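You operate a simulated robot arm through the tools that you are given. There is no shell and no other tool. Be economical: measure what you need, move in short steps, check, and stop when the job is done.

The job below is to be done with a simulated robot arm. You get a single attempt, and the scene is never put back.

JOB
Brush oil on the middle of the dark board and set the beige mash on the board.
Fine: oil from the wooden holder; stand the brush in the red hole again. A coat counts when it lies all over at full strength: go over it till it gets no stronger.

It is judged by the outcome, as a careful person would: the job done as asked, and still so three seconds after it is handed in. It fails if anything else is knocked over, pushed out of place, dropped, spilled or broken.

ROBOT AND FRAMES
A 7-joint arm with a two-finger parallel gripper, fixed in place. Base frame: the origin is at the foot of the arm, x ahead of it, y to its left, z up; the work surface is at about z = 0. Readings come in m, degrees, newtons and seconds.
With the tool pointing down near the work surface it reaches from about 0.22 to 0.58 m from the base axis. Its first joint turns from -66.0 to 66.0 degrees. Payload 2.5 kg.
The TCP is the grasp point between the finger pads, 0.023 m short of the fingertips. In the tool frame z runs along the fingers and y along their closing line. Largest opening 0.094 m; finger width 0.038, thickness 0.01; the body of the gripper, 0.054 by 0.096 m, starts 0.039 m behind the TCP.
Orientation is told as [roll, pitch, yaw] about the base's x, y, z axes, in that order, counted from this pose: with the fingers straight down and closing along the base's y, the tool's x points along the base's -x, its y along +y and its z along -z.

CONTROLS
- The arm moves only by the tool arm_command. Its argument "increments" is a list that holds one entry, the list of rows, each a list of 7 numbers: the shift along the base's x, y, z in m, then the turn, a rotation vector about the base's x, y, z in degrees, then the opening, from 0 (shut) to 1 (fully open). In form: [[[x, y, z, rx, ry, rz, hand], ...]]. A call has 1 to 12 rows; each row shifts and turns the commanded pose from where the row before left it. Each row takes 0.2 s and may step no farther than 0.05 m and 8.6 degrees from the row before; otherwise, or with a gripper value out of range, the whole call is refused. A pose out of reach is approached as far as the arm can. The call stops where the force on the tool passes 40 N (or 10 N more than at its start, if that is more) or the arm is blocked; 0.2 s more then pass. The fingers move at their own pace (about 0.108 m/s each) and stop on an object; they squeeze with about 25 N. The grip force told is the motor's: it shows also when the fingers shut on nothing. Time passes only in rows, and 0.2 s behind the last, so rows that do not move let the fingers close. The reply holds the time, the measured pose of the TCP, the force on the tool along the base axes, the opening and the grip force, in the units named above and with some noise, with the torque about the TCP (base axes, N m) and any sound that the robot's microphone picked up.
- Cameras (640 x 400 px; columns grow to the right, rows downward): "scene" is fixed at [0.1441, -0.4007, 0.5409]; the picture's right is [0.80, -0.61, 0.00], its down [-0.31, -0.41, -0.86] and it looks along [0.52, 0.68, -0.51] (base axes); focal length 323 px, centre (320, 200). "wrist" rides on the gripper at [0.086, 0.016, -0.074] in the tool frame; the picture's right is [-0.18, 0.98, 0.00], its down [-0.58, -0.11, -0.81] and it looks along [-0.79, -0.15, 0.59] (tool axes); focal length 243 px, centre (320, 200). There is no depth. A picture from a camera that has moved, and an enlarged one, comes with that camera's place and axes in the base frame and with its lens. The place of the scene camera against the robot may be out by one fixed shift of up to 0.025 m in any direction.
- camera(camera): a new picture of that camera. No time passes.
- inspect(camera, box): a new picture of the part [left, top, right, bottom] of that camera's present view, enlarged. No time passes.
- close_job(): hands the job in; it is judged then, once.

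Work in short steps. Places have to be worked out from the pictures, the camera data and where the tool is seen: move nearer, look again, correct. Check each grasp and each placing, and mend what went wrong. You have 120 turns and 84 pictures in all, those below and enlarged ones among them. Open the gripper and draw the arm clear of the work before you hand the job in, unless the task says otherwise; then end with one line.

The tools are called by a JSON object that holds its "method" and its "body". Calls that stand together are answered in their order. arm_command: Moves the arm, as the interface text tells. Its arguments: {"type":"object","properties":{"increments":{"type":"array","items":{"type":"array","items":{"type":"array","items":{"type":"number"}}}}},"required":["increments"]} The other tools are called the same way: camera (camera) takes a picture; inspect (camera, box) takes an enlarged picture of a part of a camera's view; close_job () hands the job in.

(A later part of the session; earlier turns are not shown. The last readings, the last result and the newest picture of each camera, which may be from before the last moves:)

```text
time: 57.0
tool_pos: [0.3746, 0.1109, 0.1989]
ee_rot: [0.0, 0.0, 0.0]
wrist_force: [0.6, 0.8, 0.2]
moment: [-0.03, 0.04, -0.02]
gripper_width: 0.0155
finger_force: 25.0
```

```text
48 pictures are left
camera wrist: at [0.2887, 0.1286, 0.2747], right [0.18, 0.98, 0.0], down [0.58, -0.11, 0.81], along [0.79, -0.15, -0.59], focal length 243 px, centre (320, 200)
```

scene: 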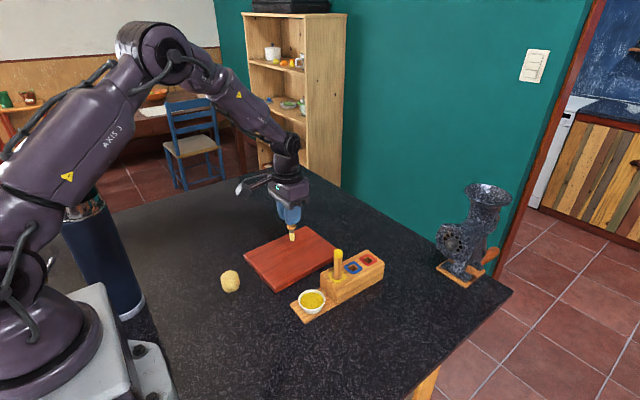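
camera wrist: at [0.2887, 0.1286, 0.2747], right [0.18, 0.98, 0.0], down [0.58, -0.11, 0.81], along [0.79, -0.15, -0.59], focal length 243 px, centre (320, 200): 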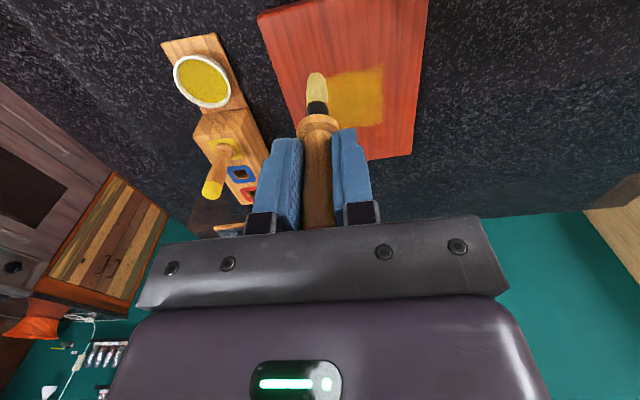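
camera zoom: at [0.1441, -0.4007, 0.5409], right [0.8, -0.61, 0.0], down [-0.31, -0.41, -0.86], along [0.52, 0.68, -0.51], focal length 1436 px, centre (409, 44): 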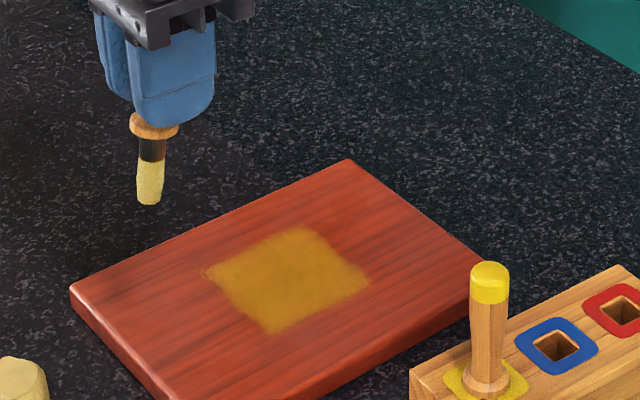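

The patch is well filled. I'll take a close-up as the baseline for comparing with another pass.

{"method": "inspect", "body": {"camera": "scene", "box": [285, 230, 345, 275]}}

{"method": "inspect", "body": {"camera": "wrist", "box": [260, 40, 430, 160]}}

```text
8.89 times, centred on (315, 252) of scene
camera zoom: at [0.1441, -0.4007, 0.5409], right [0.8, -0.61, 0.0], down [-0.31, -0.41, -0.86], along [0.52, 0.68, -0.51], focal length 2873 px, centre (364, -267)
```

zoom: 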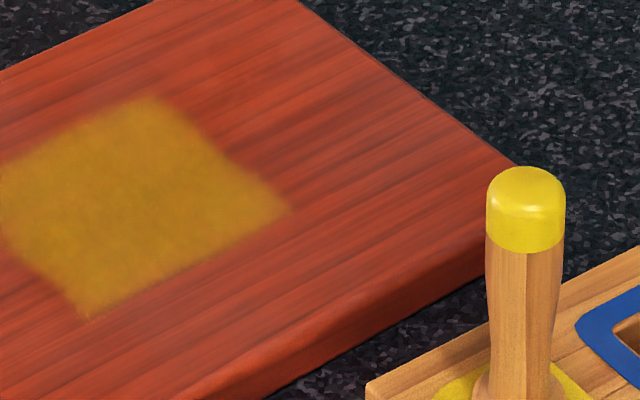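

```text
3.33 times, centred on (345, 100) of wrist
camera zoom: at [0.2887, 0.1286, 0.2747], right [0.18, 0.98, 0.0], down [0.58, -0.11, 0.81], along [0.79, -0.15, -0.59], focal length 809 px, centre (237, 533)
```

zoom: 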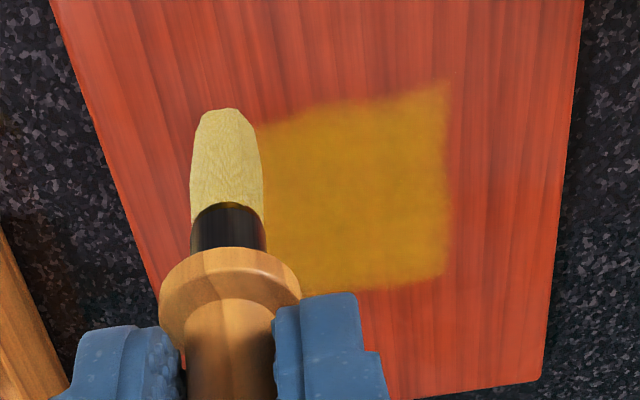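

The zone is a rectangle of about x 0.417–0.485, y 0.108–0.171, looking evenly coated. I'll reload once more and make one cross-wise pass to be sure it gets no stronger.

{"method": "arm_command", "body": {"increments": [[[0.005, -0.033, -0.01, 0, 0, 0, 0], [0.005, -0.033, -0.01, 0, 0, 0, 0], [0.005, -0.033, -0.01, 0, 0, 0, 0], [0.005, -0.031, -0.01, 0, 0, 0, 0], [0, 0, -0.03, 0, 0, 0, 0], [0, 0, -0.03, 0, 0, 0, 0], [0, 0, -0.005, 0, 0, 0, 0], [0, 0, -0.002, 0, 0, 0, 0], [0, 0, 0, 0, 0, 0, 0]]]}}

{"method": "inspect", "body": {"camera": "scene", "box": [270, 240, 350, 330]}}

```text
time: 59.0
tool_pos: [0.3948, -0.0183, 0.0945]
ee_rot: [-0.1, 0.0, 0.0]
wrist_force: [-0.2, 1.2, -0.9]
moment: [0.01, -0.03, -0.03]
gripper_width: 0.0154
finger_force: 25.2
```

```text
4.44 times, centred on (310, 285) of scene
camera zoom: at [0.1441, -0.4007, 0.5409], right [0.8, -0.61, 0.0], down [-0.31, -0.41, -0.86], along [0.52, 0.68, -0.51], focal length 1436 px, centre (364, -178)
```

zoom: 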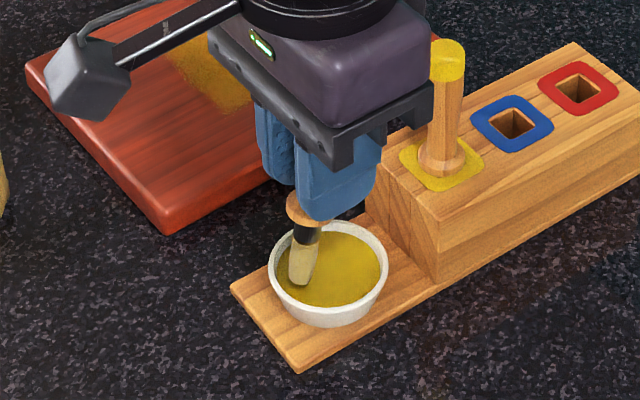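

The brush leans in the grip with its tip toward -x, close to the bowl wall. I'll shift +x before dipping deeper.

{"method": "arm_command", "body": {"increments": [[[0.007, 0, 0, 0, 0, 0, 0], [0.004, 0, -0.002, 0, 0, 0, 0], [0, 0, -0.0015, 0, 0, 0, 0], [0, 0, 0, 0, 0, 0, 0]]]}}

{"method": "inspect", "body": {"camera": "scene", "box": [270, 240, 350, 330]}}

```text
time: 60.0
tool_pos: [0.4068, -0.0193, 0.0909]
ee_rot: [0.0, 0.0, 0.0]
wrist_force: [-1.9, 0.0, 8.7]
moment: [0.01, 0.23, 0.01]
gripper_width: 0.0155
finger_force: 24.5
```

```text
4.44 times, centred on (310, 285) of scene
camera zoom: at [0.1441, -0.4007, 0.5409], right [0.8, -0.61, 0.0], down [-0.31, -0.41, -0.86], along [0.52, 0.68, -0.51], focal length 1436 px, centre (364, -178)
```

zoom: 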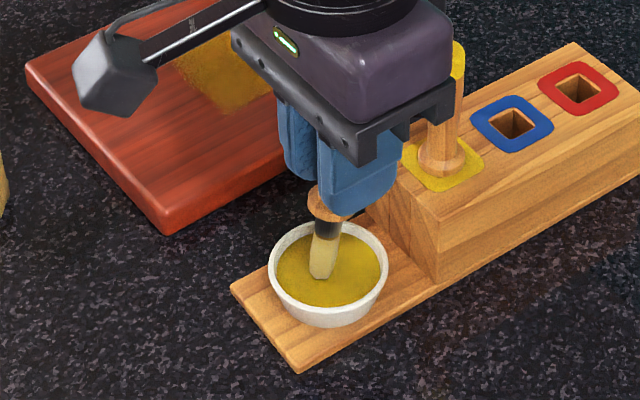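

Good dip. I'll lift, move y first to stay clear of the yellow brush, then come down at the far edge of the patch for cross-wise strokes.

{"method": "arm_command", "body": {"increments": [[[0, 0, 0.03, 0, 0, 0, 0], [0, 0, 0.035, 0, 0, 0, 0], [0, 0.045, 0, 0, 0, 0, 0], [0, 0.042, 0, 0, 0, 0, 0], [0.031, 0.04, 0, 0, 0, 0, 0], [0.031, 0, 0, 0, 0, 0, 0], [0.031, 0, 0, 0, 0, 0, 0], [0, 0, -0.035, 0, 0, 0, 0], [0, 0, -0.025, 0, 0, 0, 0], [0, 0, -0.004, 0, 0, 0, 0], [0, 0, 0, 0, 0, 0, 0]]]}}

{"method": "inspect", "body": {"camera": "scene", "box": [250, 210, 350, 280]}}

```text
refused: row 5 steps farther than a row can; nothing moved
```

```text
5.71 times, centred on (300, 245) of scene
camera zoom: at [0.1441, -0.4007, 0.5409], right [0.8, -0.61, 0.0], down [-0.31, -0.41, -0.86], along [0.52, 0.68, -0.51], focal length 1847 px, centre (434, -57)
```

zoom: 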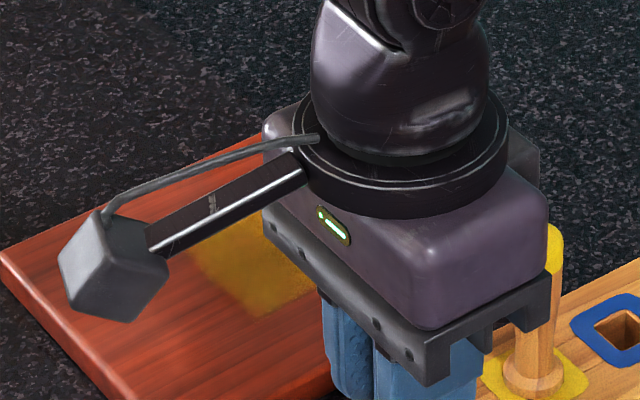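

Refused because one step was 0.0506 m; I'll resend with smaller steps.

{"method": "arm_command", "body": {"increments": [[[0, 0, 0.03, 0, 0, 0, 0], [0, 0, 0.035, 0, 0, 0, 0], [0, 0.045, 0, 0, 0, 0, 0], [0, 0.045, 0, 0, 0, 0, 0], [0.03, 0.037, 0, 0, 0, 0, 0], [0.031, 0, 0, 0, 0, 0, 0], [0.031, 0, 0, 0, 0, 0, 0], [0, 0, -0.035, 0, 0, 0, 0], [0, 0, -0.025, 0, 0, 0, 0], [0, 0, -0.004, 0, 0, 0, 0], [0, 0, 0, 0, 0, 0, 0]]]}}

{"method": "inspect", "body": {"camera": "scene", "box": [250, 210, 350, 280]}}

```text
time: 62.4
tool_pos: [0.4981, 0.1086, 0.0931]
ee_rot: [-0.1, 0.0, 0.1]
wrist_force: [-0.6, 0.2, -0.3]
moment: [0.02, 0.0, 0.01]
gripper_width: 0.0156
finger_force: 25.4
```

```text
5.71 times, centred on (300, 245) of scene
camera zoom: at [0.1441, -0.4007, 0.5409], right [0.8, -0.61, 0.0], down [-0.31, -0.41, -0.86], along [0.52, 0.68, -0.51], focal length 1847 px, centre (434, -57)
```

zoom: 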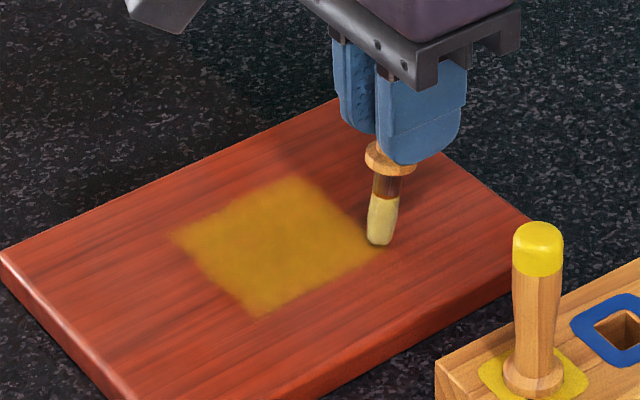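

The tip sits at the patch's far-right corner. I'll press lightly and do y-strokes, stepping toward -x.

{"method": "arm_command", "body": {"increments": [[[0, 0, -0.003, 0, 0, 0, 0], [0, 0.016, 0, 0, 0, 0, 0], [0, 0.016, 0, 0, 0, 0, 0], [0, 0.016, 0, 0, 0, 0, 0], [0, 0.014, 0, 0, 0, 0, 0], [-0.011, 0, 0, 0, 0, 0, 0], [0, -0.016, 0, 0, 0, 0, 0], [0, -0.016, 0, 0, 0, 0, 0], [0, -0.016, 0, 0, 0, 0, 0], [0, -0.014, 0, 0, 0, 0, 0]]]}}

{"method": "arm_command", "body": {"increments": [[[-0.011, 0, 0, 0, 0, 0, 0], [0, 0.016, 0, 0, 0, 0, 0], [0, 0.016, 0, 0, 0, 0, 0], [0, 0.016, 0, 0, 0, 0, 0], [0, 0.014, 0, 0, 0, 0, 0], [-0.011, 0, 0, 0, 0, 0, 0], [0, -0.016, 0, 0, 0, 0, 0], [0, -0.016, 0, 0, 0, 0, 0], [0, -0.016, 0, 0, 0, 0, 0], [0, -0.014, 0, 0, 0, 0, 0]]]}}

{"method": "inspect", "body": {"camera": "scene", "box": [250, 210, 350, 280]}}

```text
time: 64.6
tool_pos: [0.4883, 0.1092, 0.0908]
ee_rot: [0.1, -0.1, 0.1]
wrist_force: [0.0, 8.5, 22.4]
moment: [0.68, 0.21, -0.04]
gripper_width: 0.0161
finger_force: 25.1
```

```text
time: 66.8
tool_pos: [0.4672, 0.1093, 0.0887]
ee_rot: [0.1, -0.2, -0.1]
wrist_force: [1.0, 9.7, 25.3]
moment: [0.75, 0.15, -0.05]
gripper_width: 0.0158
finger_force: 25.0
```

```text
5.71 times, centred on (300, 245) of scene
camera zoom: at [0.144, -0.4008, 0.5409], right [0.8, -0.61, 0.0], down [-0.31, -0.41, -0.86], along [0.52, 0.68, -0.51], focal length 1847 px, centre (434, -57)
```

zoom: 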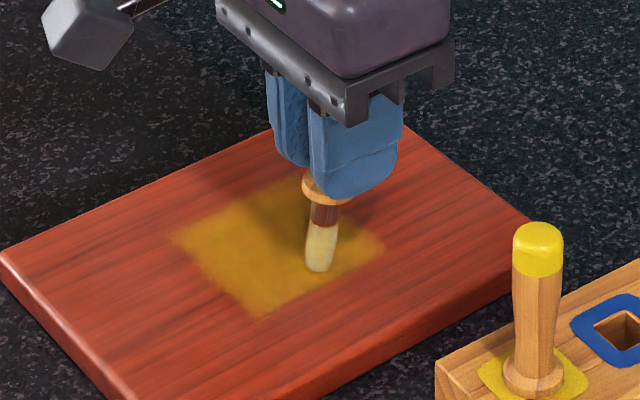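

The force is a bit high (25 N), so I'll raise 2 mm and finish the remaining lines.

{"method": "arm_command", "body": {"increments": [[[-0.011, 0, 0.002, 0, 0, 0, 0], [0, 0.016, 0, 0, 0, 0, 0], [0, 0.016, 0, 0, 0, 0, 0], [0, 0.016, 0, 0, 0, 0, 0], [0, 0.014, 0, 0, 0, 0, 0], [-0.011, 0, 0, 0, 0, 0, 0], [0, -0.016, 0, 0, 0, 0, 0], [0, -0.016, 0, 0, 0, 0, 0], [0, -0.016, 0, 0, 0, 0, 0], [0, -0.014, 0, 0, 0, 0, 0]]]}}

{"method": "arm_command", "body": {"increments": [[[-0.011, 0, 0, 0, 0, 0, 0], [0, 0.016, 0, 0, 0, 0, 0], [0, 0.016, 0, 0, 0, 0, 0], [0, 0.016, 0, 0, 0, 0, 0], [0, 0.014, 0, 0, 0, 0, 0], [-0.008, 0, 0, 0, 0, 0, 0], [0, -0.016, 0, 0, 0, 0, 0], [0, -0.016, 0, 0, 0, 0, 0], [0, -0.016, 0, 0, 0, 0, 0], [0, -0.014, 0, 0, 0, 0, 0], [0, 0, 0.03, 0, 0, 0, 0], [-0.01, -0.04, 0.02, 0, 0, 0, 0]]]}}

{"method": "inspect", "body": {"camera": "scene", "box": [250, 210, 350, 280]}}

```text
time: 69.0
tool_pos: [0.4436, 0.1069, 0.0912]
ee_rot: [0.0, 0.1, 0.0]
wrist_force: [-0.4, 1.0, -0.5]
moment: [-0.01, 0.02, -0.01]
gripper_width: 0.0155
finger_force: 25.1
```

```text
time: 71.6
tool_pos: [0.4133, 0.0679, 0.1404]
ee_rot: [0.0, 0.1, 0.0]
wrist_force: [-0.1, -0.4, 0.2]
moment: [-0.04, -0.03, 0.03]
gripper_width: 0.0157
finger_force: 24.9
```

```text
5.71 times, centred on (300, 245) of scene
camera zoom: at [0.1442, -0.4007, 0.5409], right [0.8, -0.61, 0.0], down [-0.31, -0.41, -0.86], along [0.52, 0.68, -0.51], focal length 1847 px, centre (434, -57)
```

zoom: 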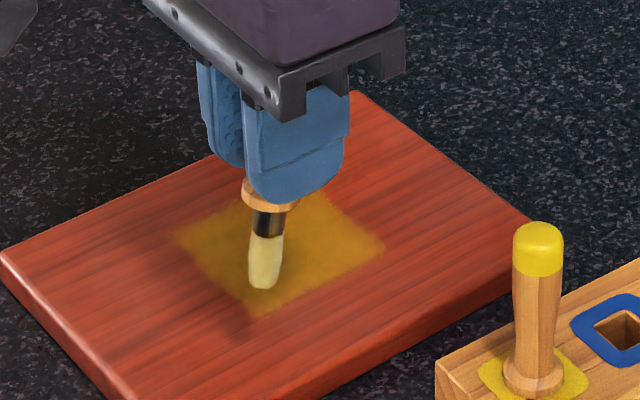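

The last near-side strokes had no contact. I'll redo those lines slightly lower.

{"method": "arm_command", "body": {"increments": [[[0.042, 0.02, 0, 0, 0, 0, 0], [0, 0.02, -0.035, 0, 0, 0, 0], [0, 0, -0.017, 0, 0, 0, 0], [0, 0.016, 0, 0, 0, 0, 0], [0, 0.016, 0, 0, 0, 0, 0], [0, 0.016, 0, 0, 0, 0, 0], [0, 0.014, 0, 0, 0, 0, 0], [-0.01, 0, 0, 0, 0, 0, 0], [0, -0.016, 0, 0, 0, 0, 0], [0, -0.016, 0, 0, 0, 0, 0], [0, -0.016, 0, 0, 0, 0, 0], [0, -0.014, 0, 0, 0, 0, 0]]]}}

{"method": "arm_command", "body": {"increments": [[[-0.01, 0, 0, 0, 0, 0, 0], [0, 0.016, 0, 0, 0, 0, 0], [0, 0.016, 0, 0, 0, 0, 0], [0, 0.016, 0, 0, 0, 0, 0], [0, 0.014, 0, 0, 0, 0, 0], [-0.007, 0, 0, 0, 0, 0, 0], [0, -0.016, 0, 0, 0, 0, 0], [0, -0.016, 0, 0, 0, 0, 0], [0, -0.016, 0, 0, 0, 0, 0], [0, -0.014, 0, 0, 0, 0, 0]]]}}

{"method": "arm_command", "body": {"increments": [[[0, 0, 0.03, 0, 0, 0, 0], [-0.03, 0, 0.04, 0, 0, 0, 0], [-0.03, 0, 0.035, 0, 0, 0, 0], [0, 0, 0, 0, 0, 0, 0]]]}}

{"method": "inspect", "body": {"camera": "scene", "box": [250, 210, 350, 280]}}

{"method": "inspect", "body": {"camera": "wrist", "box": [260, 40, 430, 160]}}

```text
time: 74.2
tool_pos: [0.447, 0.1091, 0.0899]
ee_rot: [0.1, -0.2, -0.1]
wrist_force: [-0.3, 8.3, 22.9]
moment: [0.72, 0.14, 0.0]
gripper_width: 0.0157
finger_force: 24.1
```

```text
time: 76.4
tool_pos: [0.4314, 0.1073, 0.0884]
ee_rot: [0.2, -0.2, 0.0]
wrist_force: [-0.3, 9.6, 24.2]
moment: [0.75, -0.05, -0.04]
gripper_width: 0.0162
finger_force: 25.1
```

```text
time: 77.4
tool_pos: [0.3709, 0.1087, 0.1936]
ee_rot: [-0.1, 0.0, -0.1]
wrist_force: [-0.2, -0.2, -0.1]
moment: [-0.01, 0.02, -0.03]
gripper_width: 0.0153
finger_force: 25.4
```

```text
5.71 times, centred on (300, 245) of scene
camera zoom: at [0.1441, -0.4007, 0.5409], right [0.8, -0.61, 0.0], down [-0.31, -0.41, -0.86], along [0.52, 0.68, -0.51], focal length 1847 px, centre (434, -57)
```

zoom: 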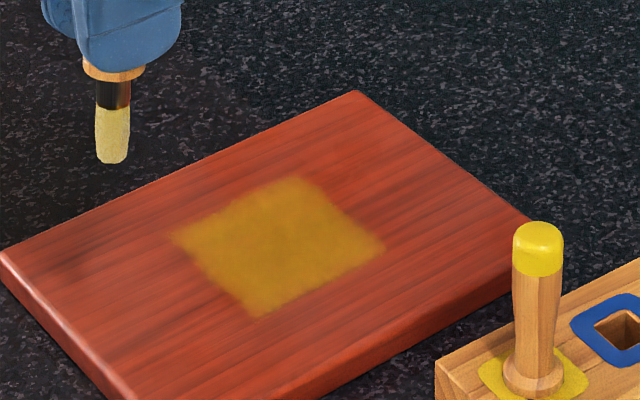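

```text
3.33 times, centred on (345, 100) of wrist
camera zoom: at [0.2849, 0.1251, 0.2683], right [0.18, 0.98, 0.0], down [0.58, -0.11, 0.81], along [0.79, -0.15, -0.59], focal length 809 px, centre (237, 533)
```

zoom: 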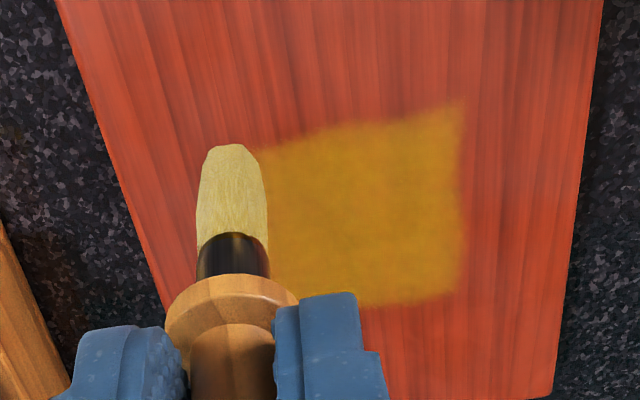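

The strength didn't change, so the coat is saturated. Now I'll carry the brush over the red hole, staying high.

{"method": "arm_command", "body": {"increments": [[[0, 0, 0.026, 0, 0, 0, 0], [0.036, -0.0265, 0, 0, 0, 0, 0], [0.036, -0.0265, 0, 0, 0, 0, 0], [0.036, -0.0265, 0, 0, 0, 0, 0], [0.036, -0.0265, 0, 0, 0, 0, 0], [0.036, -0.0265, 0, 0, 0, 0, 0], [0, 0, -0.03, 0, 0, 0, 0], [0, 0, -0.03, 0, 0, 0, 0], [0, 0, 0, 0, 0, 0, 0]]]}}

{"method": "inspect", "body": {"camera": "scene", "box": [320, 200, 420, 310]}}

{"method": "inspect", "body": {"camera": "wrist", "box": [240, 0, 400, 160]}}

```text
time: 79.4
tool_pos: [0.5505, -0.0248, 0.1576]
ee_rot: [0.0, 0.0, -0.1]
wrist_force: [1.0, -0.5, -0.4]
moment: [-0.02, -0.04, 0.02]
gripper_width: 0.0154
finger_force: 24.8
```

```text
3.64 times, centred on (370, 255) of scene
camera zoom: at [0.1441, -0.4007, 0.5409], right [0.8, -0.61, 0.0], down [-0.31, -0.41, -0.86], along [0.52, 0.68, -0.51], focal length 1175 px, centre (138, 0)
```

zoom: 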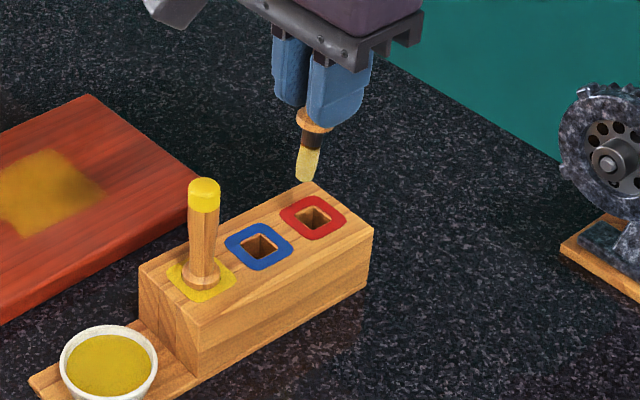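

```text
2.50 times, centred on (320, 80) of wrist
camera zoom: at [0.4646, -0.0071, 0.2337], right [0.18, 0.98, 0.0], down [0.58, -0.11, 0.81], along [0.79, -0.15, -0.59], focal length 606 px, centre (320, 500)
```

zoom: 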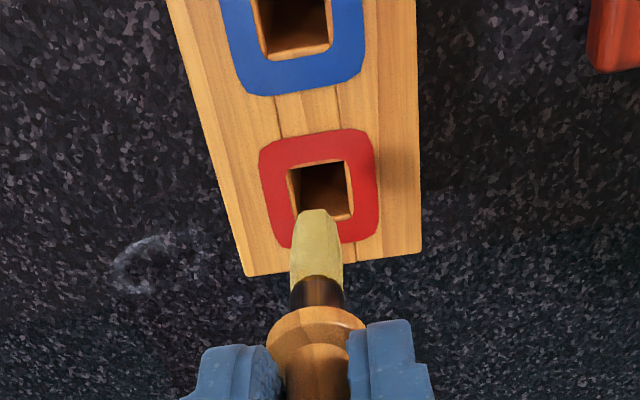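

The brush leans about 6.5° with its tip toward -x (tip ≈0.542, hole ≈0.552). I'll rotate the tool about y to straighten it.

{"method": "arm_command", "body": {"increments": [[[0.001, 0.001, 0, 0, -3.5, 0, 0], [0, 0, 0, 0, -3, 0, 0], [0, 0, 0, 0, 0, 0, 0]]]}}

{"method": "inspect", "body": {"camera": "scene", "box": [320, 200, 420, 310]}}

{"method": "inspect", "body": {"camera": "wrist", "box": [240, 0, 400, 160]}}

```text
time: 80.2
tool_pos: [0.5507, -0.0228, 0.1593]
ee_rot: [0.0, -6.5, 0.0]
wrist_force: [-0.3, 0.3, -0.7]
moment: [-0.02, -0.01, 0.01]
gripper_width: 0.0153
finger_force: 25.4
```

```text
3.64 times, centred on (370, 255) of scene
camera zoom: at [0.1441, -0.4007, 0.5409], right [0.8, -0.61, 0.0], down [-0.31, -0.41, -0.86], along [0.52, 0.68, -0.51], focal length 1175 px, centre (138, 0)
```

zoom: 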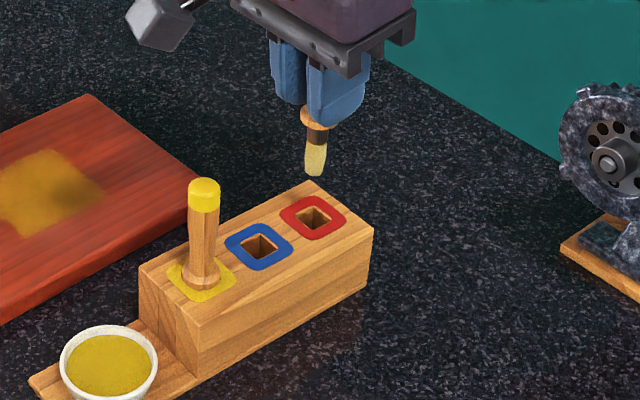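

```text
2.50 times, centred on (320, 80) of wrist
camera zoom: at [0.4571, -0.0066, 0.2239], right [0.18, 0.98, 0.02], down [0.49, -0.11, 0.87], along [0.85, -0.15, -0.5], focal length 606 px, centre (320, 500)
```

zoom: 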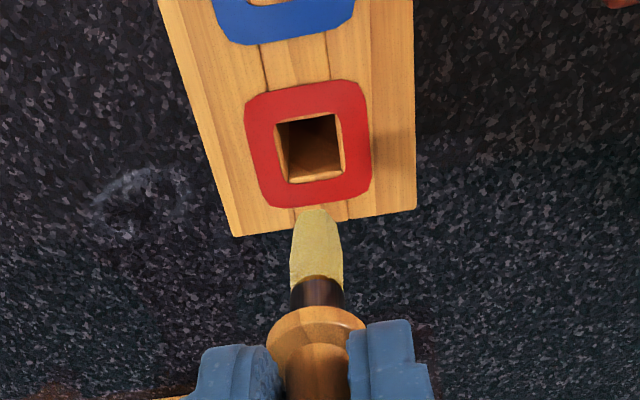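

By perspective, I overcorrected somewhat; I'll rotate back 2.5° and align the tip over the hole, then compare both views.

{"method": "arm_command", "body": {"increments": [[[0.001, 0, -0.01, 0, 2.5, 0, 0], [0, 0, -0.01, 0, 0, 0, 0], [0, 0, 0, 0, 0, 0, 0]]]}}

{"method": "inspect", "body": {"camera": "scene", "box": [340, 210, 400, 280]}}

{"method": "inspect", "body": {"camera": "wrist", "box": [240, 0, 400, 160]}}

```text
time: 81.0
tool_pos: [0.5527, -0.0227, 0.138]
ee_rot: [0.1, -3.9, -0.1]
wrist_force: [0.0, 0.6, -0.4]
moment: [0.04, 0.03, -0.02]
gripper_width: 0.0155
finger_force: 24.3
```

```text
5.71 times, centred on (370, 245) of scene
camera zoom: at [0.1441, -0.4007, 0.5409], right [0.8, -0.61, 0.0], down [-0.31, -0.41, -0.86], along [0.52, 0.68, -0.51], focal length 1847 px, centre (34, -57)
```

zoom: 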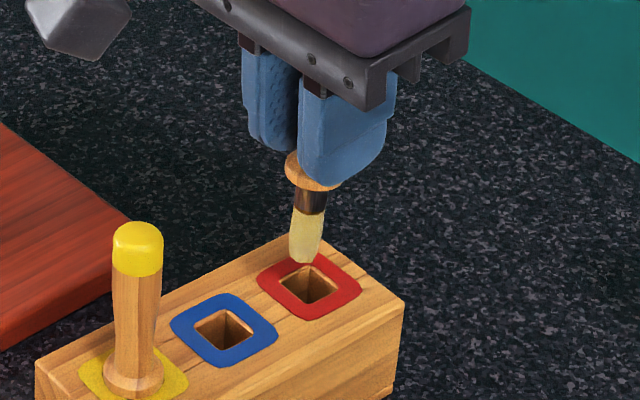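

```text
2.50 times, centred on (320, 80) of wrist
camera zoom: at [0.461, -0.0068, 0.2074], right [0.18, 0.98, 0.01], down [0.52, -0.11, 0.84], along [0.83, -0.15, -0.53], focal length 606 px, centre (320, 500)
```

zoom: 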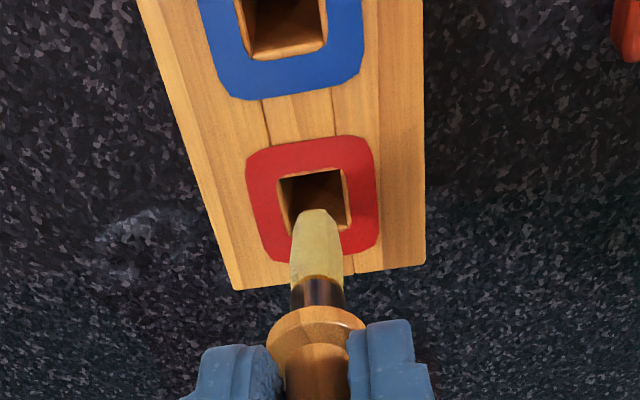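

The tip needs about +4 mm in x and −1 mm in y. I'll shift, then lower just to the hole mouth.

{"method": "arm_command", "body": {"increments": [[[0.004, -0.001, 0, 0, 0, 0, 0], [0, 0, -0.008, 0, 0, 0, 0], [0, 0, -0.008, 0, 0, 0, 0], [0, 0, 0, 0, 0, 0, 0]]]}}

{"method": "inspect", "body": {"camera": "scene", "box": [340, 210, 400, 280]}}

{"method": "inspect", "body": {"camera": "wrist", "box": [240, 0, 400, 160]}}

```text
time: 82.0
tool_pos: [0.5571, -0.0237, 0.1217]
ee_rot: [-0.1, -4.0, 0.0]
wrist_force: [-0.4, -0.4, -0.3]
moment: [0.0, -0.02, 0.01]
gripper_width: 0.0153
finger_force: 25.1
```

```text
5.71 times, centred on (370, 245) of scene
camera zoom: at [0.1441, -0.4007, 0.5409], right [0.8, -0.61, 0.0], down [-0.31, -0.41, -0.86], along [0.52, 0.68, -0.51], focal length 1847 px, centre (34, -57)
```

zoom: 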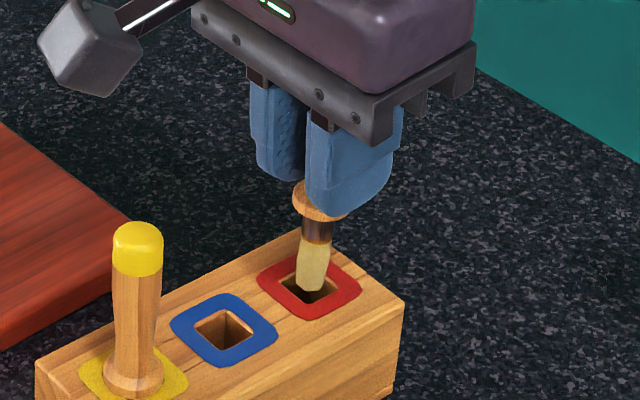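

```text
2.50 times, centred on (320, 80) of wrist
camera zoom: at [0.4652, -0.0082, 0.1914], right [0.18, 0.98, 0.01], down [0.52, -0.11, 0.84], along [0.83, -0.15, -0.53], focal length 606 px, centre (320, 500)
```

zoom: 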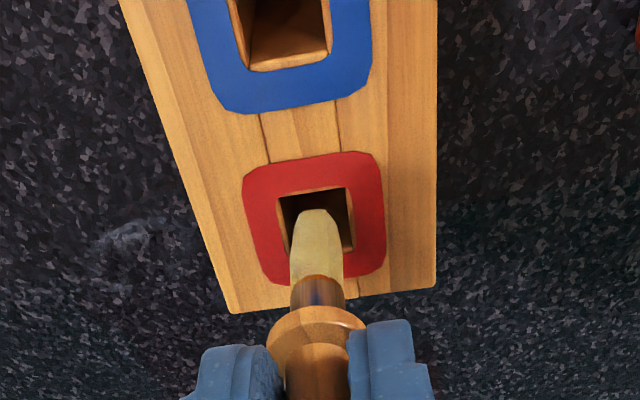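

The tip is centred at the hole mouth. I'll lower in small steps, watching the force.

{"method": "arm_command", "body": {"increments": [[[0, 0, -0.005, 0, 0, 0, 0], [0, 0, -0.005, 0, 0, 0, 0], [0, 0, -0.005, 0, 0, 0, 0], [0, 0, 0, 0, 0, 0, 0]]]}}

{"method": "inspect", "body": {"camera": "scene", "box": [340, 210, 400, 280]}}

```text
time: 83.0
tool_pos: [0.556, -0.0237, 0.1079]
ee_rot: [-0.1, -4.0, 0.0]
wrist_force: [0.1, -0.3, 0.4]
moment: [-0.04, 0.01, -0.01]
gripper_width: 0.0153
finger_force: 24.6
```

```text
5.71 times, centred on (370, 245) of scene
camera zoom: at [0.1441, -0.4007, 0.5409], right [0.8, -0.61, 0.0], down [-0.31, -0.41, -0.86], along [0.52, 0.68, -0.51], focal length 1847 px, centre (34, -57)
```

zoom: 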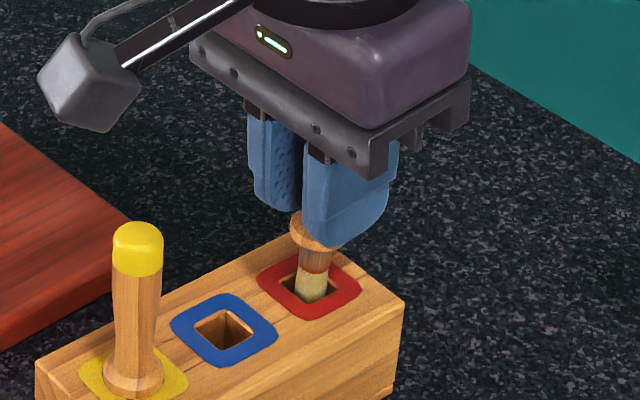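

It's entering cleanly. I'll continue down while easing x back toward the hole axis.

{"method": "arm_command", "body": {"increments": [[[-0.001, 0, -0.005, 0, 0, 0, 0], [-0.001, 0, -0.005, 0, 0, 0, 0], [-0.001, 0, -0.005, 0, 0, 0, 0], [0, 0, -0.003, 0, 0, 0, 0], [0, 0, 0, 0, 0, 0, 0]]]}}

{"method": "inspect", "body": {"camera": "scene", "box": [340, 210, 400, 280]}}

```text
time: 84.2
tool_pos: [0.5536, -0.0248, 0.0899]
ee_rot: [0.0, -4.2, 0.0]
wrist_force: [4.6, -0.2, 1.0]
moment: [0.03, -0.29, 0.0]
gripper_width: 0.0156
finger_force: 25.4
```

```text
5.71 times, centred on (370, 245) of scene
camera zoom: at [0.1441, -0.4007, 0.5409], right [0.8, -0.61, 0.0], down [-0.31, -0.41, -0.86], along [0.52, 0.68, -0.51], focal length 1847 px, centre (34, -57)
```

zoom: 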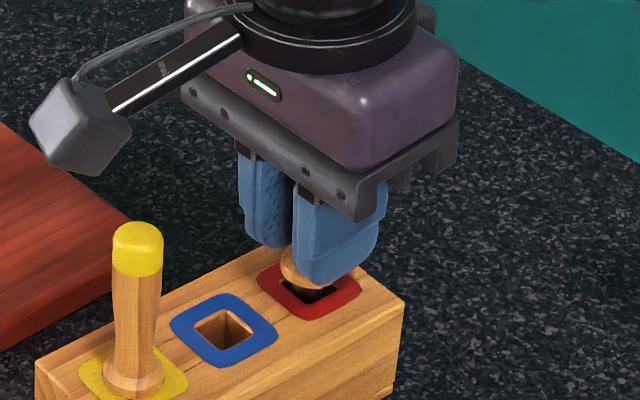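

A slight side contact; I'll nudge +x 1 mm and go down the last millimetres.

{"method": "arm_command", "body": {"increments": [[[0.001, 0.0005, 0, 0, 0, 0, 0], [0, 0, -0.003, 0, 0, 0, 0], [0, 0, -0.002, 0, 0, 0, 0], [0, 0, 0, 0, 0, 0, 0]]]}}

{"method": "inspect", "body": {"camera": "scene", "box": [340, 220, 400, 290]}}

{"method": "inspect", "body": {"camera": "wrist", "box": [240, 0, 400, 160]}}

```text
time: 85.2
tool_pos: [0.5551, -0.0244, 0.0852]
ee_rot: [-0.1, -4.0, 0.0]
wrist_force: [0.3, 0.8, 0.3]
moment: [0.01, 0.0, 0.0]
gripper_width: 0.0159
finger_force: 25.1
```

```text
5.71 times, centred on (370, 255) of scene
camera zoom: at [0.1441, -0.4007, 0.5409], right [0.8, -0.61, 0.0], down [-0.31, -0.41, -0.86], along [0.52, 0.68, -0.51], focal length 1847 px, centre (34, -114)
```

zoom: 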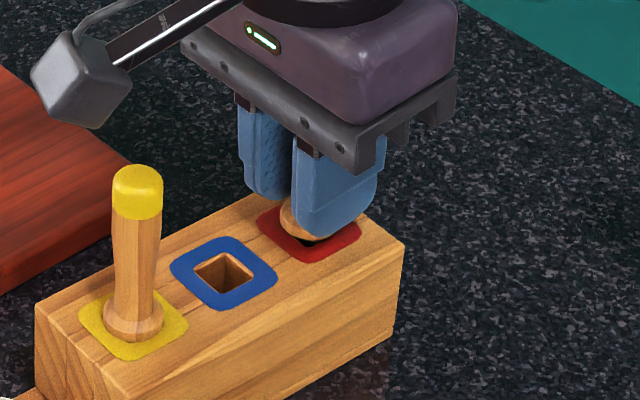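

```text
2.50 times, centred on (320, 80) of wrist
camera zoom: at [0.4626, -0.0074, 0.1539], right [0.18, 0.98, 0.01], down [0.52, -0.11, 0.84], along [0.83, -0.15, -0.54], focal length 606 px, centre (320, 500)
```

zoom: 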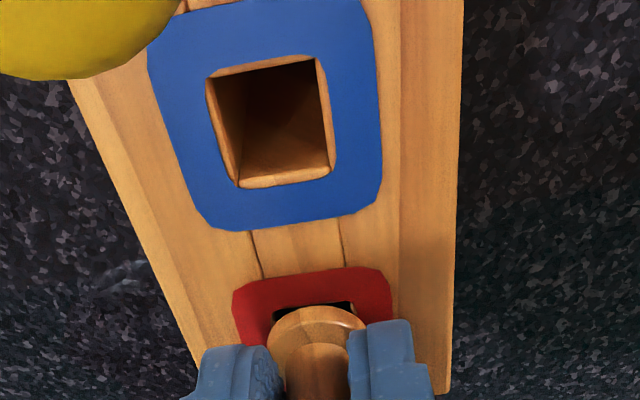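

The collar is a couple of mm above and slightly toward +x. I'll go −1.5 mm in x and keep lowering to contact.

{"method": "arm_command", "body": {"increments": [[[-0.0015, 0, -0.002, 0, 0, 0, 0], [0, 0, -0.002, 0, 0, 0, 0], [0, 0, 0, 0, 0, 0, 0]]]}}

{"method": "inspect", "body": {"camera": "wrist", "box": [240, 0, 400, 160]}}

```text
time: 86.0
tool_pos: [0.5537, -0.0235, 0.0827]
ee_rot: [0.0, -4.2, 0.1]
wrist_force: [-1.3, -0.2, 13.2]
moment: [0.0, -0.1, -0.03]
gripper_width: 0.0159
finger_force: 25.2
```

```text
2.50 times, centred on (320, 80) of wrist
camera zoom: at [0.4614, -0.0075, 0.151], right [0.18, 0.98, 0.01], down [0.52, -0.11, 0.85], along [0.83, -0.15, -0.53], focal length 606 px, centre (320, 500)
```

zoom: 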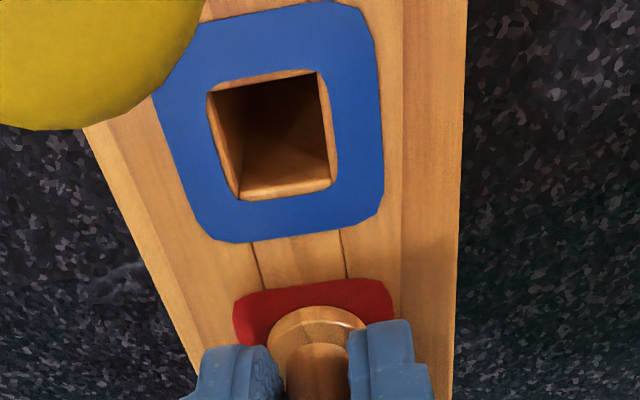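

The collar is seated with 13 N. I'll relax slightly, open, then retreat upward along the tool axis.

{"method": "arm_command", "body": {"increments": [[[0, 0, 0.0015, 0, 0, 0, 0], [0, 0, 0, 0, 0, 0, 0.4], [0, 0, 0, 0, 0, 0, 0.7], [0, 0, 0, 0, 0, 0, 0.7], [0.001, 0, 0.02, 0, 0, 0, 0.7], [0.0015, 0, 0.025, 0, 0, 0, 0.7], [0, 0, 0.03, 0, 0, 0, 1], [0, 0, 0.03, 0, 4, 0, 1], [0, 0, 0, 0, 0, 0, 1]]]}}

{"method": "inspect", "body": {"camera": "scene", "box": [250, 200, 410, 320]}}

{"method": "inspect", "body": {"camera": "wrist", "box": [200, 0, 440, 160]}}

```text
time: 88.0
tool_pos: [0.5545, -0.0222, 0.1881]
ee_rot: [0.0, 0.2, -0.1]
wrist_force: [-1.4, 0.2, -0.1]
moment: [0.02, 0.03, 0.03]
gripper_width: 0.0943
finger_force: 0.0
```

```text
3.33 times, centred on (330, 260) of scene
camera zoom: at [0.1441, -0.4007, 0.5409], right [0.8, -0.61, 0.0], down [-0.31, -0.41, -0.86], along [0.52, 0.68, -0.51], focal length 1077 px, centre (287, 0)
```

zoom: 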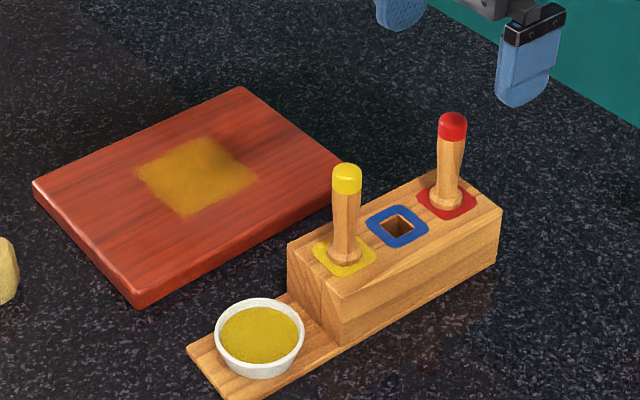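

```text
2.50 times, centred on (320, 80) of wrist
camera zoom: at [0.4676, -0.0068, 0.2633], right [0.18, 0.98, 0.0], down [0.58, -0.11, 0.81], along [0.79, -0.15, -0.59], focal length 606 px, centre (320, 500)
```

zoom: 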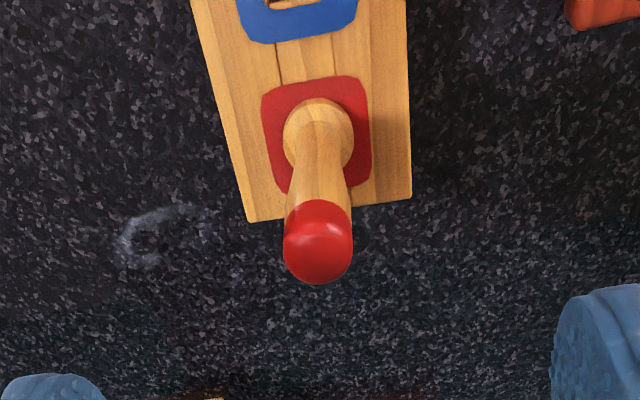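

The brush stands in the red hole. Now I'll move over toward the mash for a closer look.

{"method": "arm_command", "body": {"increments": [[[-0.034, 0.02, 0.004, 0, 0, 0, 1], [-0.034, 0.02, 0.004, 0, 0, 0, 1], [-0.034, 0.02, 0.004, 0, 0, 0, 1], [-0.034, 0.02, 0, 0, 0, 0, 1], [-0.034, 0.02, 0, 0, 0, 0, 1], [-0.034, 0.02, 0, 0, 0, 0, 1], [-0.034, 0.02, 0, 0, 0, 0, 1], [-0.034, 0.02, 0, 0, 0, 0, 1], [0, 0, 0, 0, 0, 0, 1]]]}}

{"method": "camera", "body": {"camera": "wrist"}}

{"method": "inspect", "body": {"camera": "scene", "box": [200, 210, 360, 310]}}

```text
time: 90.0
tool_pos: [0.2805, 0.1367, 0.201]
ee_rot: [0.1, 0.0, -0.1]
wrist_force: [0.0, -0.7, 0.7]
moment: [-0.02, -0.02, -0.05]
gripper_width: 0.0939
finger_force: 0.1
```

```text
22 pictures are left
camera wrist: at [0.1952, 0.1532, 0.2754], right [0.18, 0.98, 0.0], down [0.58, -0.11, 0.81], along [0.79, -0.15, -0.59], focal length 243 px, centre (320, 200)
```

wrist: 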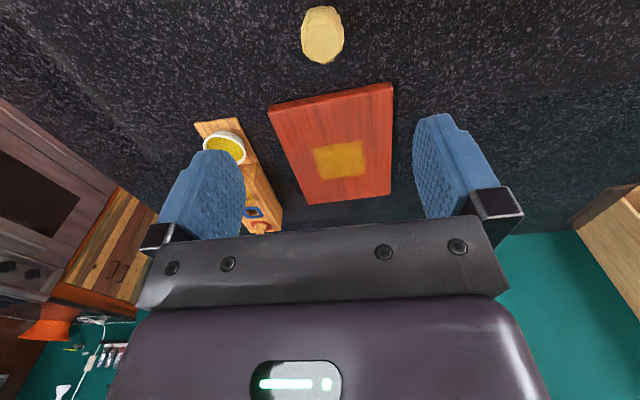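

```text
4.00 times, centred on (280, 260) of scene
camera zoom: at [0.1441, -0.4007, 0.5409], right [0.8, -0.61, 0.0], down [-0.31, -0.41, -0.86], along [0.52, 0.68, -0.51], focal length 1293 px, centre (480, -40)
```

zoom: 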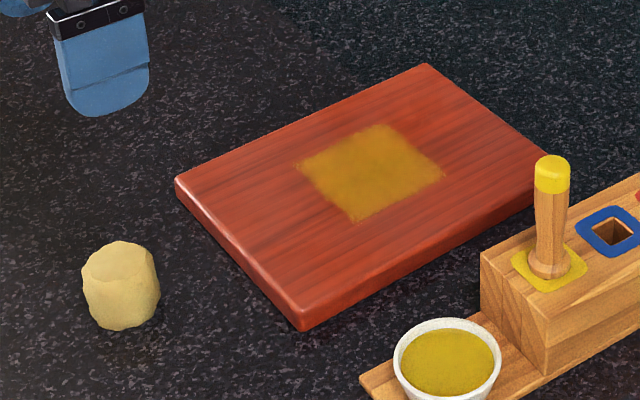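

The mash is at about (0.286,0.138), roughly 41 mm wide and 40 mm tall. I'll move over it and descend with open fingers to z 0.08 first, checking from the scene camera.

{"method": "arm_command", "body": {"increments": [[[0.006, 0.0015, -0.04, 0, 0, 0, 1], [0, 0, -0.04, 0, 0, 0, 1], [0, 0, -0.035, 0, 0, 0, 1], [0, 0, 0, 0, 0, 0, 1]]]}}

{"method": "inspect", "body": {"camera": "scene", "box": [190, 230, 290, 310]}}

```text
time: 91.0
tool_pos: [0.2884, 0.1374, 0.0846]
ee_rot: [0.0, -0.1, 0.0]
wrist_force: [-0.3, -0.3, 0.1]
moment: [-0.02, 0.0, -0.01]
gripper_width: 0.094
finger_force: 0.2
```

```text
5.00 times, centred on (240, 270) of scene
camera zoom: at [0.1441, -0.4007, 0.5409], right [0.8, -0.61, 0.0], down [-0.31, -0.41, -0.86], along [0.52, 0.68, -0.51], focal length 1616 px, centre (720, -150)
```

zoom: 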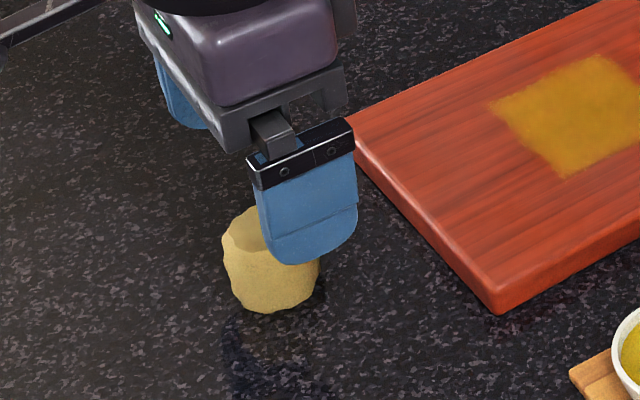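

The fingers straddle the mash in line. I'll descend to z 0.031 and close gently.

{"method": "arm_command", "body": {"increments": [[[0, 0, -0.03, 0, 0, 0, 1], [0, 0, -0.023, 0, 0, 0, 1], [0, 0, 0, 0, 0, 0, 0.6], [0, 0, 0, 0, 0, 0, 0.45], [0, 0, 0, 0, 0, 0, 0.41], [0, 0, 0, 0, 0, 0, 0.41], [0, 0, 0, 0, 0, 0, 0.41]]]}}

{"method": "inspect", "body": {"camera": "scene", "box": [190, 230, 290, 310]}}

```text
time: 92.6
tool_pos: [0.29, 0.1366, 0.0321]
ee_rot: [0.0, 0.0, 0.1]
wrist_force: [0.6, -0.2, 0.0]
moment: [-0.01, -0.03, 0.0]
gripper_width: 0.0414
finger_force: 14.5
```

```text
5.00 times, centred on (240, 270) of scene
camera zoom: at [0.1441, -0.4007, 0.5409], right [0.8, -0.61, 0.0], down [-0.31, -0.41, -0.86], along [0.52, 0.68, -0.51], focal length 1616 px, centre (720, -150)
```

zoom: 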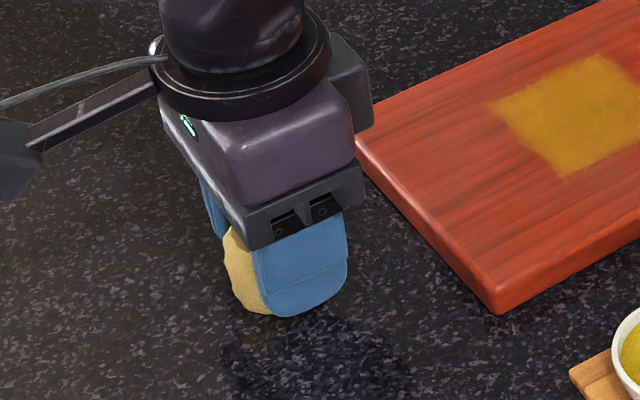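

Held at 41 mm width with moderate force. I'll lift a little and check the hold.

{"method": "arm_command", "body": {"increments": [[[0, 0, 0.01, 0, 0, 0, 0.4], [0, 0, 0.02, 0, 0, 0, 0.4], [0, 0, 0.03, 0, 0, 0, 0.4], [0, 0, 0.02, 0, 0, 0, 0.4], [0, 0, 0, 0, 0, 0, 0.4]]]}}

{"method": "inspect", "body": {"camera": "scene", "box": [190, 210, 310, 300]}}

```text
time: 93.8
tool_pos: [0.2871, 0.1366, 0.1123]
ee_rot: [0.0, 0.1, 0.1]
wrist_force: [1.4, 0.4, -0.6]
moment: [0.0, -0.02, 0.01]
gripper_width: 0.0415
finger_force: 14.7
```

```text
4.44 times, centred on (250, 255) of scene
camera zoom: at [0.1441, -0.4007, 0.5409], right [0.8, -0.61, 0.0], down [-0.31, -0.41, -0.86], along [0.52, 0.68, -0.51], focal length 1436 px, centre (631, -44)
```

zoom: 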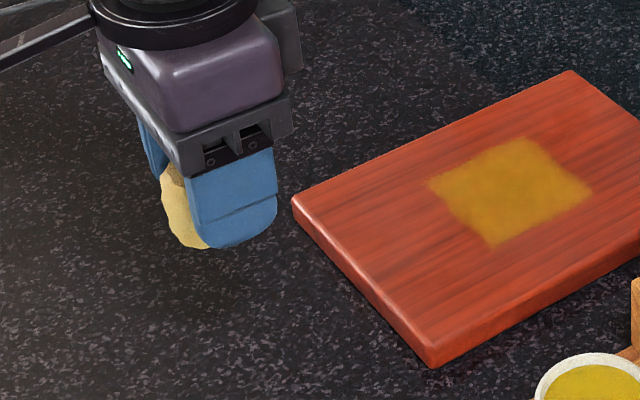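

Held securely. I'll carry it over the oiled middle (≈0.452,0.14) and lower close to the board.

{"method": "arm_command", "body": {"increments": [[[0.041, 0.001, 0, 0, 0, 0, 0.4], [0.041, 0.001, 0, 0, 0, 0, 0.4], [0.041, 0.001, 0, 0, 0, 0, 0.4], [0.041, 0, 0, 0, 0, 0, 0.4], [0, 0, -0.025, 0, 0, 0, 0.4], [0, 0, -0.022, 0, 0, 0, 0.4], [0, 0, 0, 0, 0, 0, 0.4]]]}}

{"method": "inspect", "body": {"camera": "scene", "box": [240, 200, 350, 290]}}

```text
time: 95.4
tool_pos: [0.4542, 0.1398, 0.064]
ee_rot: [0.0, 0.0, 0.1]
wrist_force: [0.2, 0.3, -1.7]
moment: [0.03, 0.0, -0.03]
gripper_width: 0.0414
finger_force: 13.3
```

```text
4.44 times, centred on (295, 245) of scene
camera zoom: at [0.1441, -0.4007, 0.5409], right [0.8, -0.61, 0.0], down [-0.31, -0.41, -0.86], along [0.52, 0.68, -0.51], focal length 1436 px, centre (431, 0)
```

zoom: 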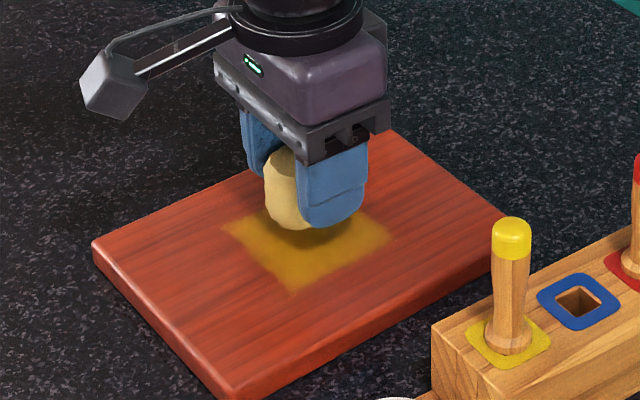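

The mash is just above the oiled patch. I'll lower in small steps to touch.

{"method": "arm_command", "body": {"increments": [[[0, 0, -0.005, 0, 0, 0, 0.4], [0, 0, -0.004, 0, 0, 0, 0.4], [0, 0, -0.002, 0, 0, 0, 0.4], [0, 0, 0, 0, 0, 0, 0.4]]]}}

```text
time: 96.4
tool_pos: [0.4519, 0.142, 0.0537]
ee_rot: [0.0, 0.0, 0.0]
wrist_force: [1.2, -0.1, -0.6]
moment: [0.01, 0.05, 0.01]
gripper_width: 0.0415
finger_force: 14.1
```

No contact yet; continuing by 1.5 mm steps.

{"method": "arm_command", "body": {"increments": [[[0, 0, -0.0015, 0, 0, 0, 0.4], [0, 0, -0.001, 0, 0, 0, 0.4], [0, 0, 0, 0, 0, 0, 0.4]]]}}

{"method": "inspect", "body": {"camera": "scene", "box": [260, 220, 330, 280]}}

```text
time: 97.2
tool_pos: [0.4521, 0.1411, 0.0507]
ee_rot: [0.0, 0.1, 0.1]
wrist_force: [0.3, -0.5, -0.9]
moment: [-0.01, 0.02, -0.01]
gripper_width: 0.0415
finger_force: 13.8
```

```text
6.67 times, centred on (295, 250) of scene
camera zoom: at [0.1441, -0.4007, 0.5409], right [0.8, -0.61, 0.0], down [-0.31, -0.41, -0.86], along [0.52, 0.68, -0.51], focal length 2154 px, centre (487, -133)
```

zoom: 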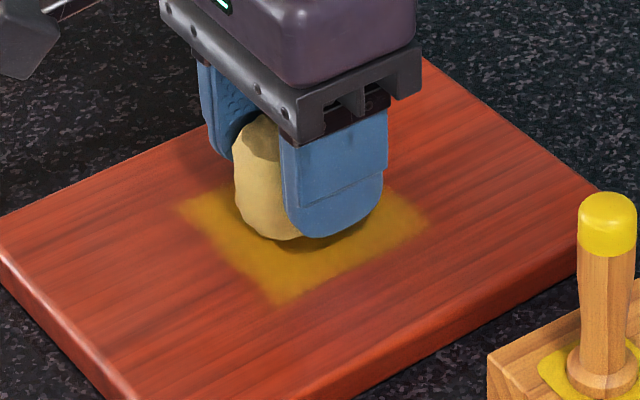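

Almost touching; I'll go a couple of millimetres more, watching for an upward force.

{"method": "arm_command", "body": {"increments": [[[0, 0, -0.001, 0, 0, 0, 0.4], [0, 0, -0.001, 0, 0, 0, 0.4], [0, 0, 0, 0, 0, 0, 0.4]]]}}

```text
time: 98.0
tool_pos: [0.4537, 0.1412, 0.0508]
ee_rot: [0.0, 0.0, 0.0]
wrist_force: [0.0, 0.5, -0.6]
moment: [0.0, -0.01, 0.02]
gripper_width: 0.0415
finger_force: 14.0
```

{"method": "arm_command", "body": {"increments": [[[0, 0, -0.001, 0, 0, 0, 0.4], [0, 0, -0.001, 0, 0, 0, 0.4], [0, 0, 0, 0, 0, 0, 0.4]]]}}

```text
time: 98.8
tool_pos: [0.452, 0.1403, 0.049]
ee_rot: [0.1, -0.1, 0.0]
wrist_force: [-3.9, -0.6, 12.6]
moment: [0.0, 0.12, 0.0]
gripper_width: 0.0417
finger_force: 14.0
```

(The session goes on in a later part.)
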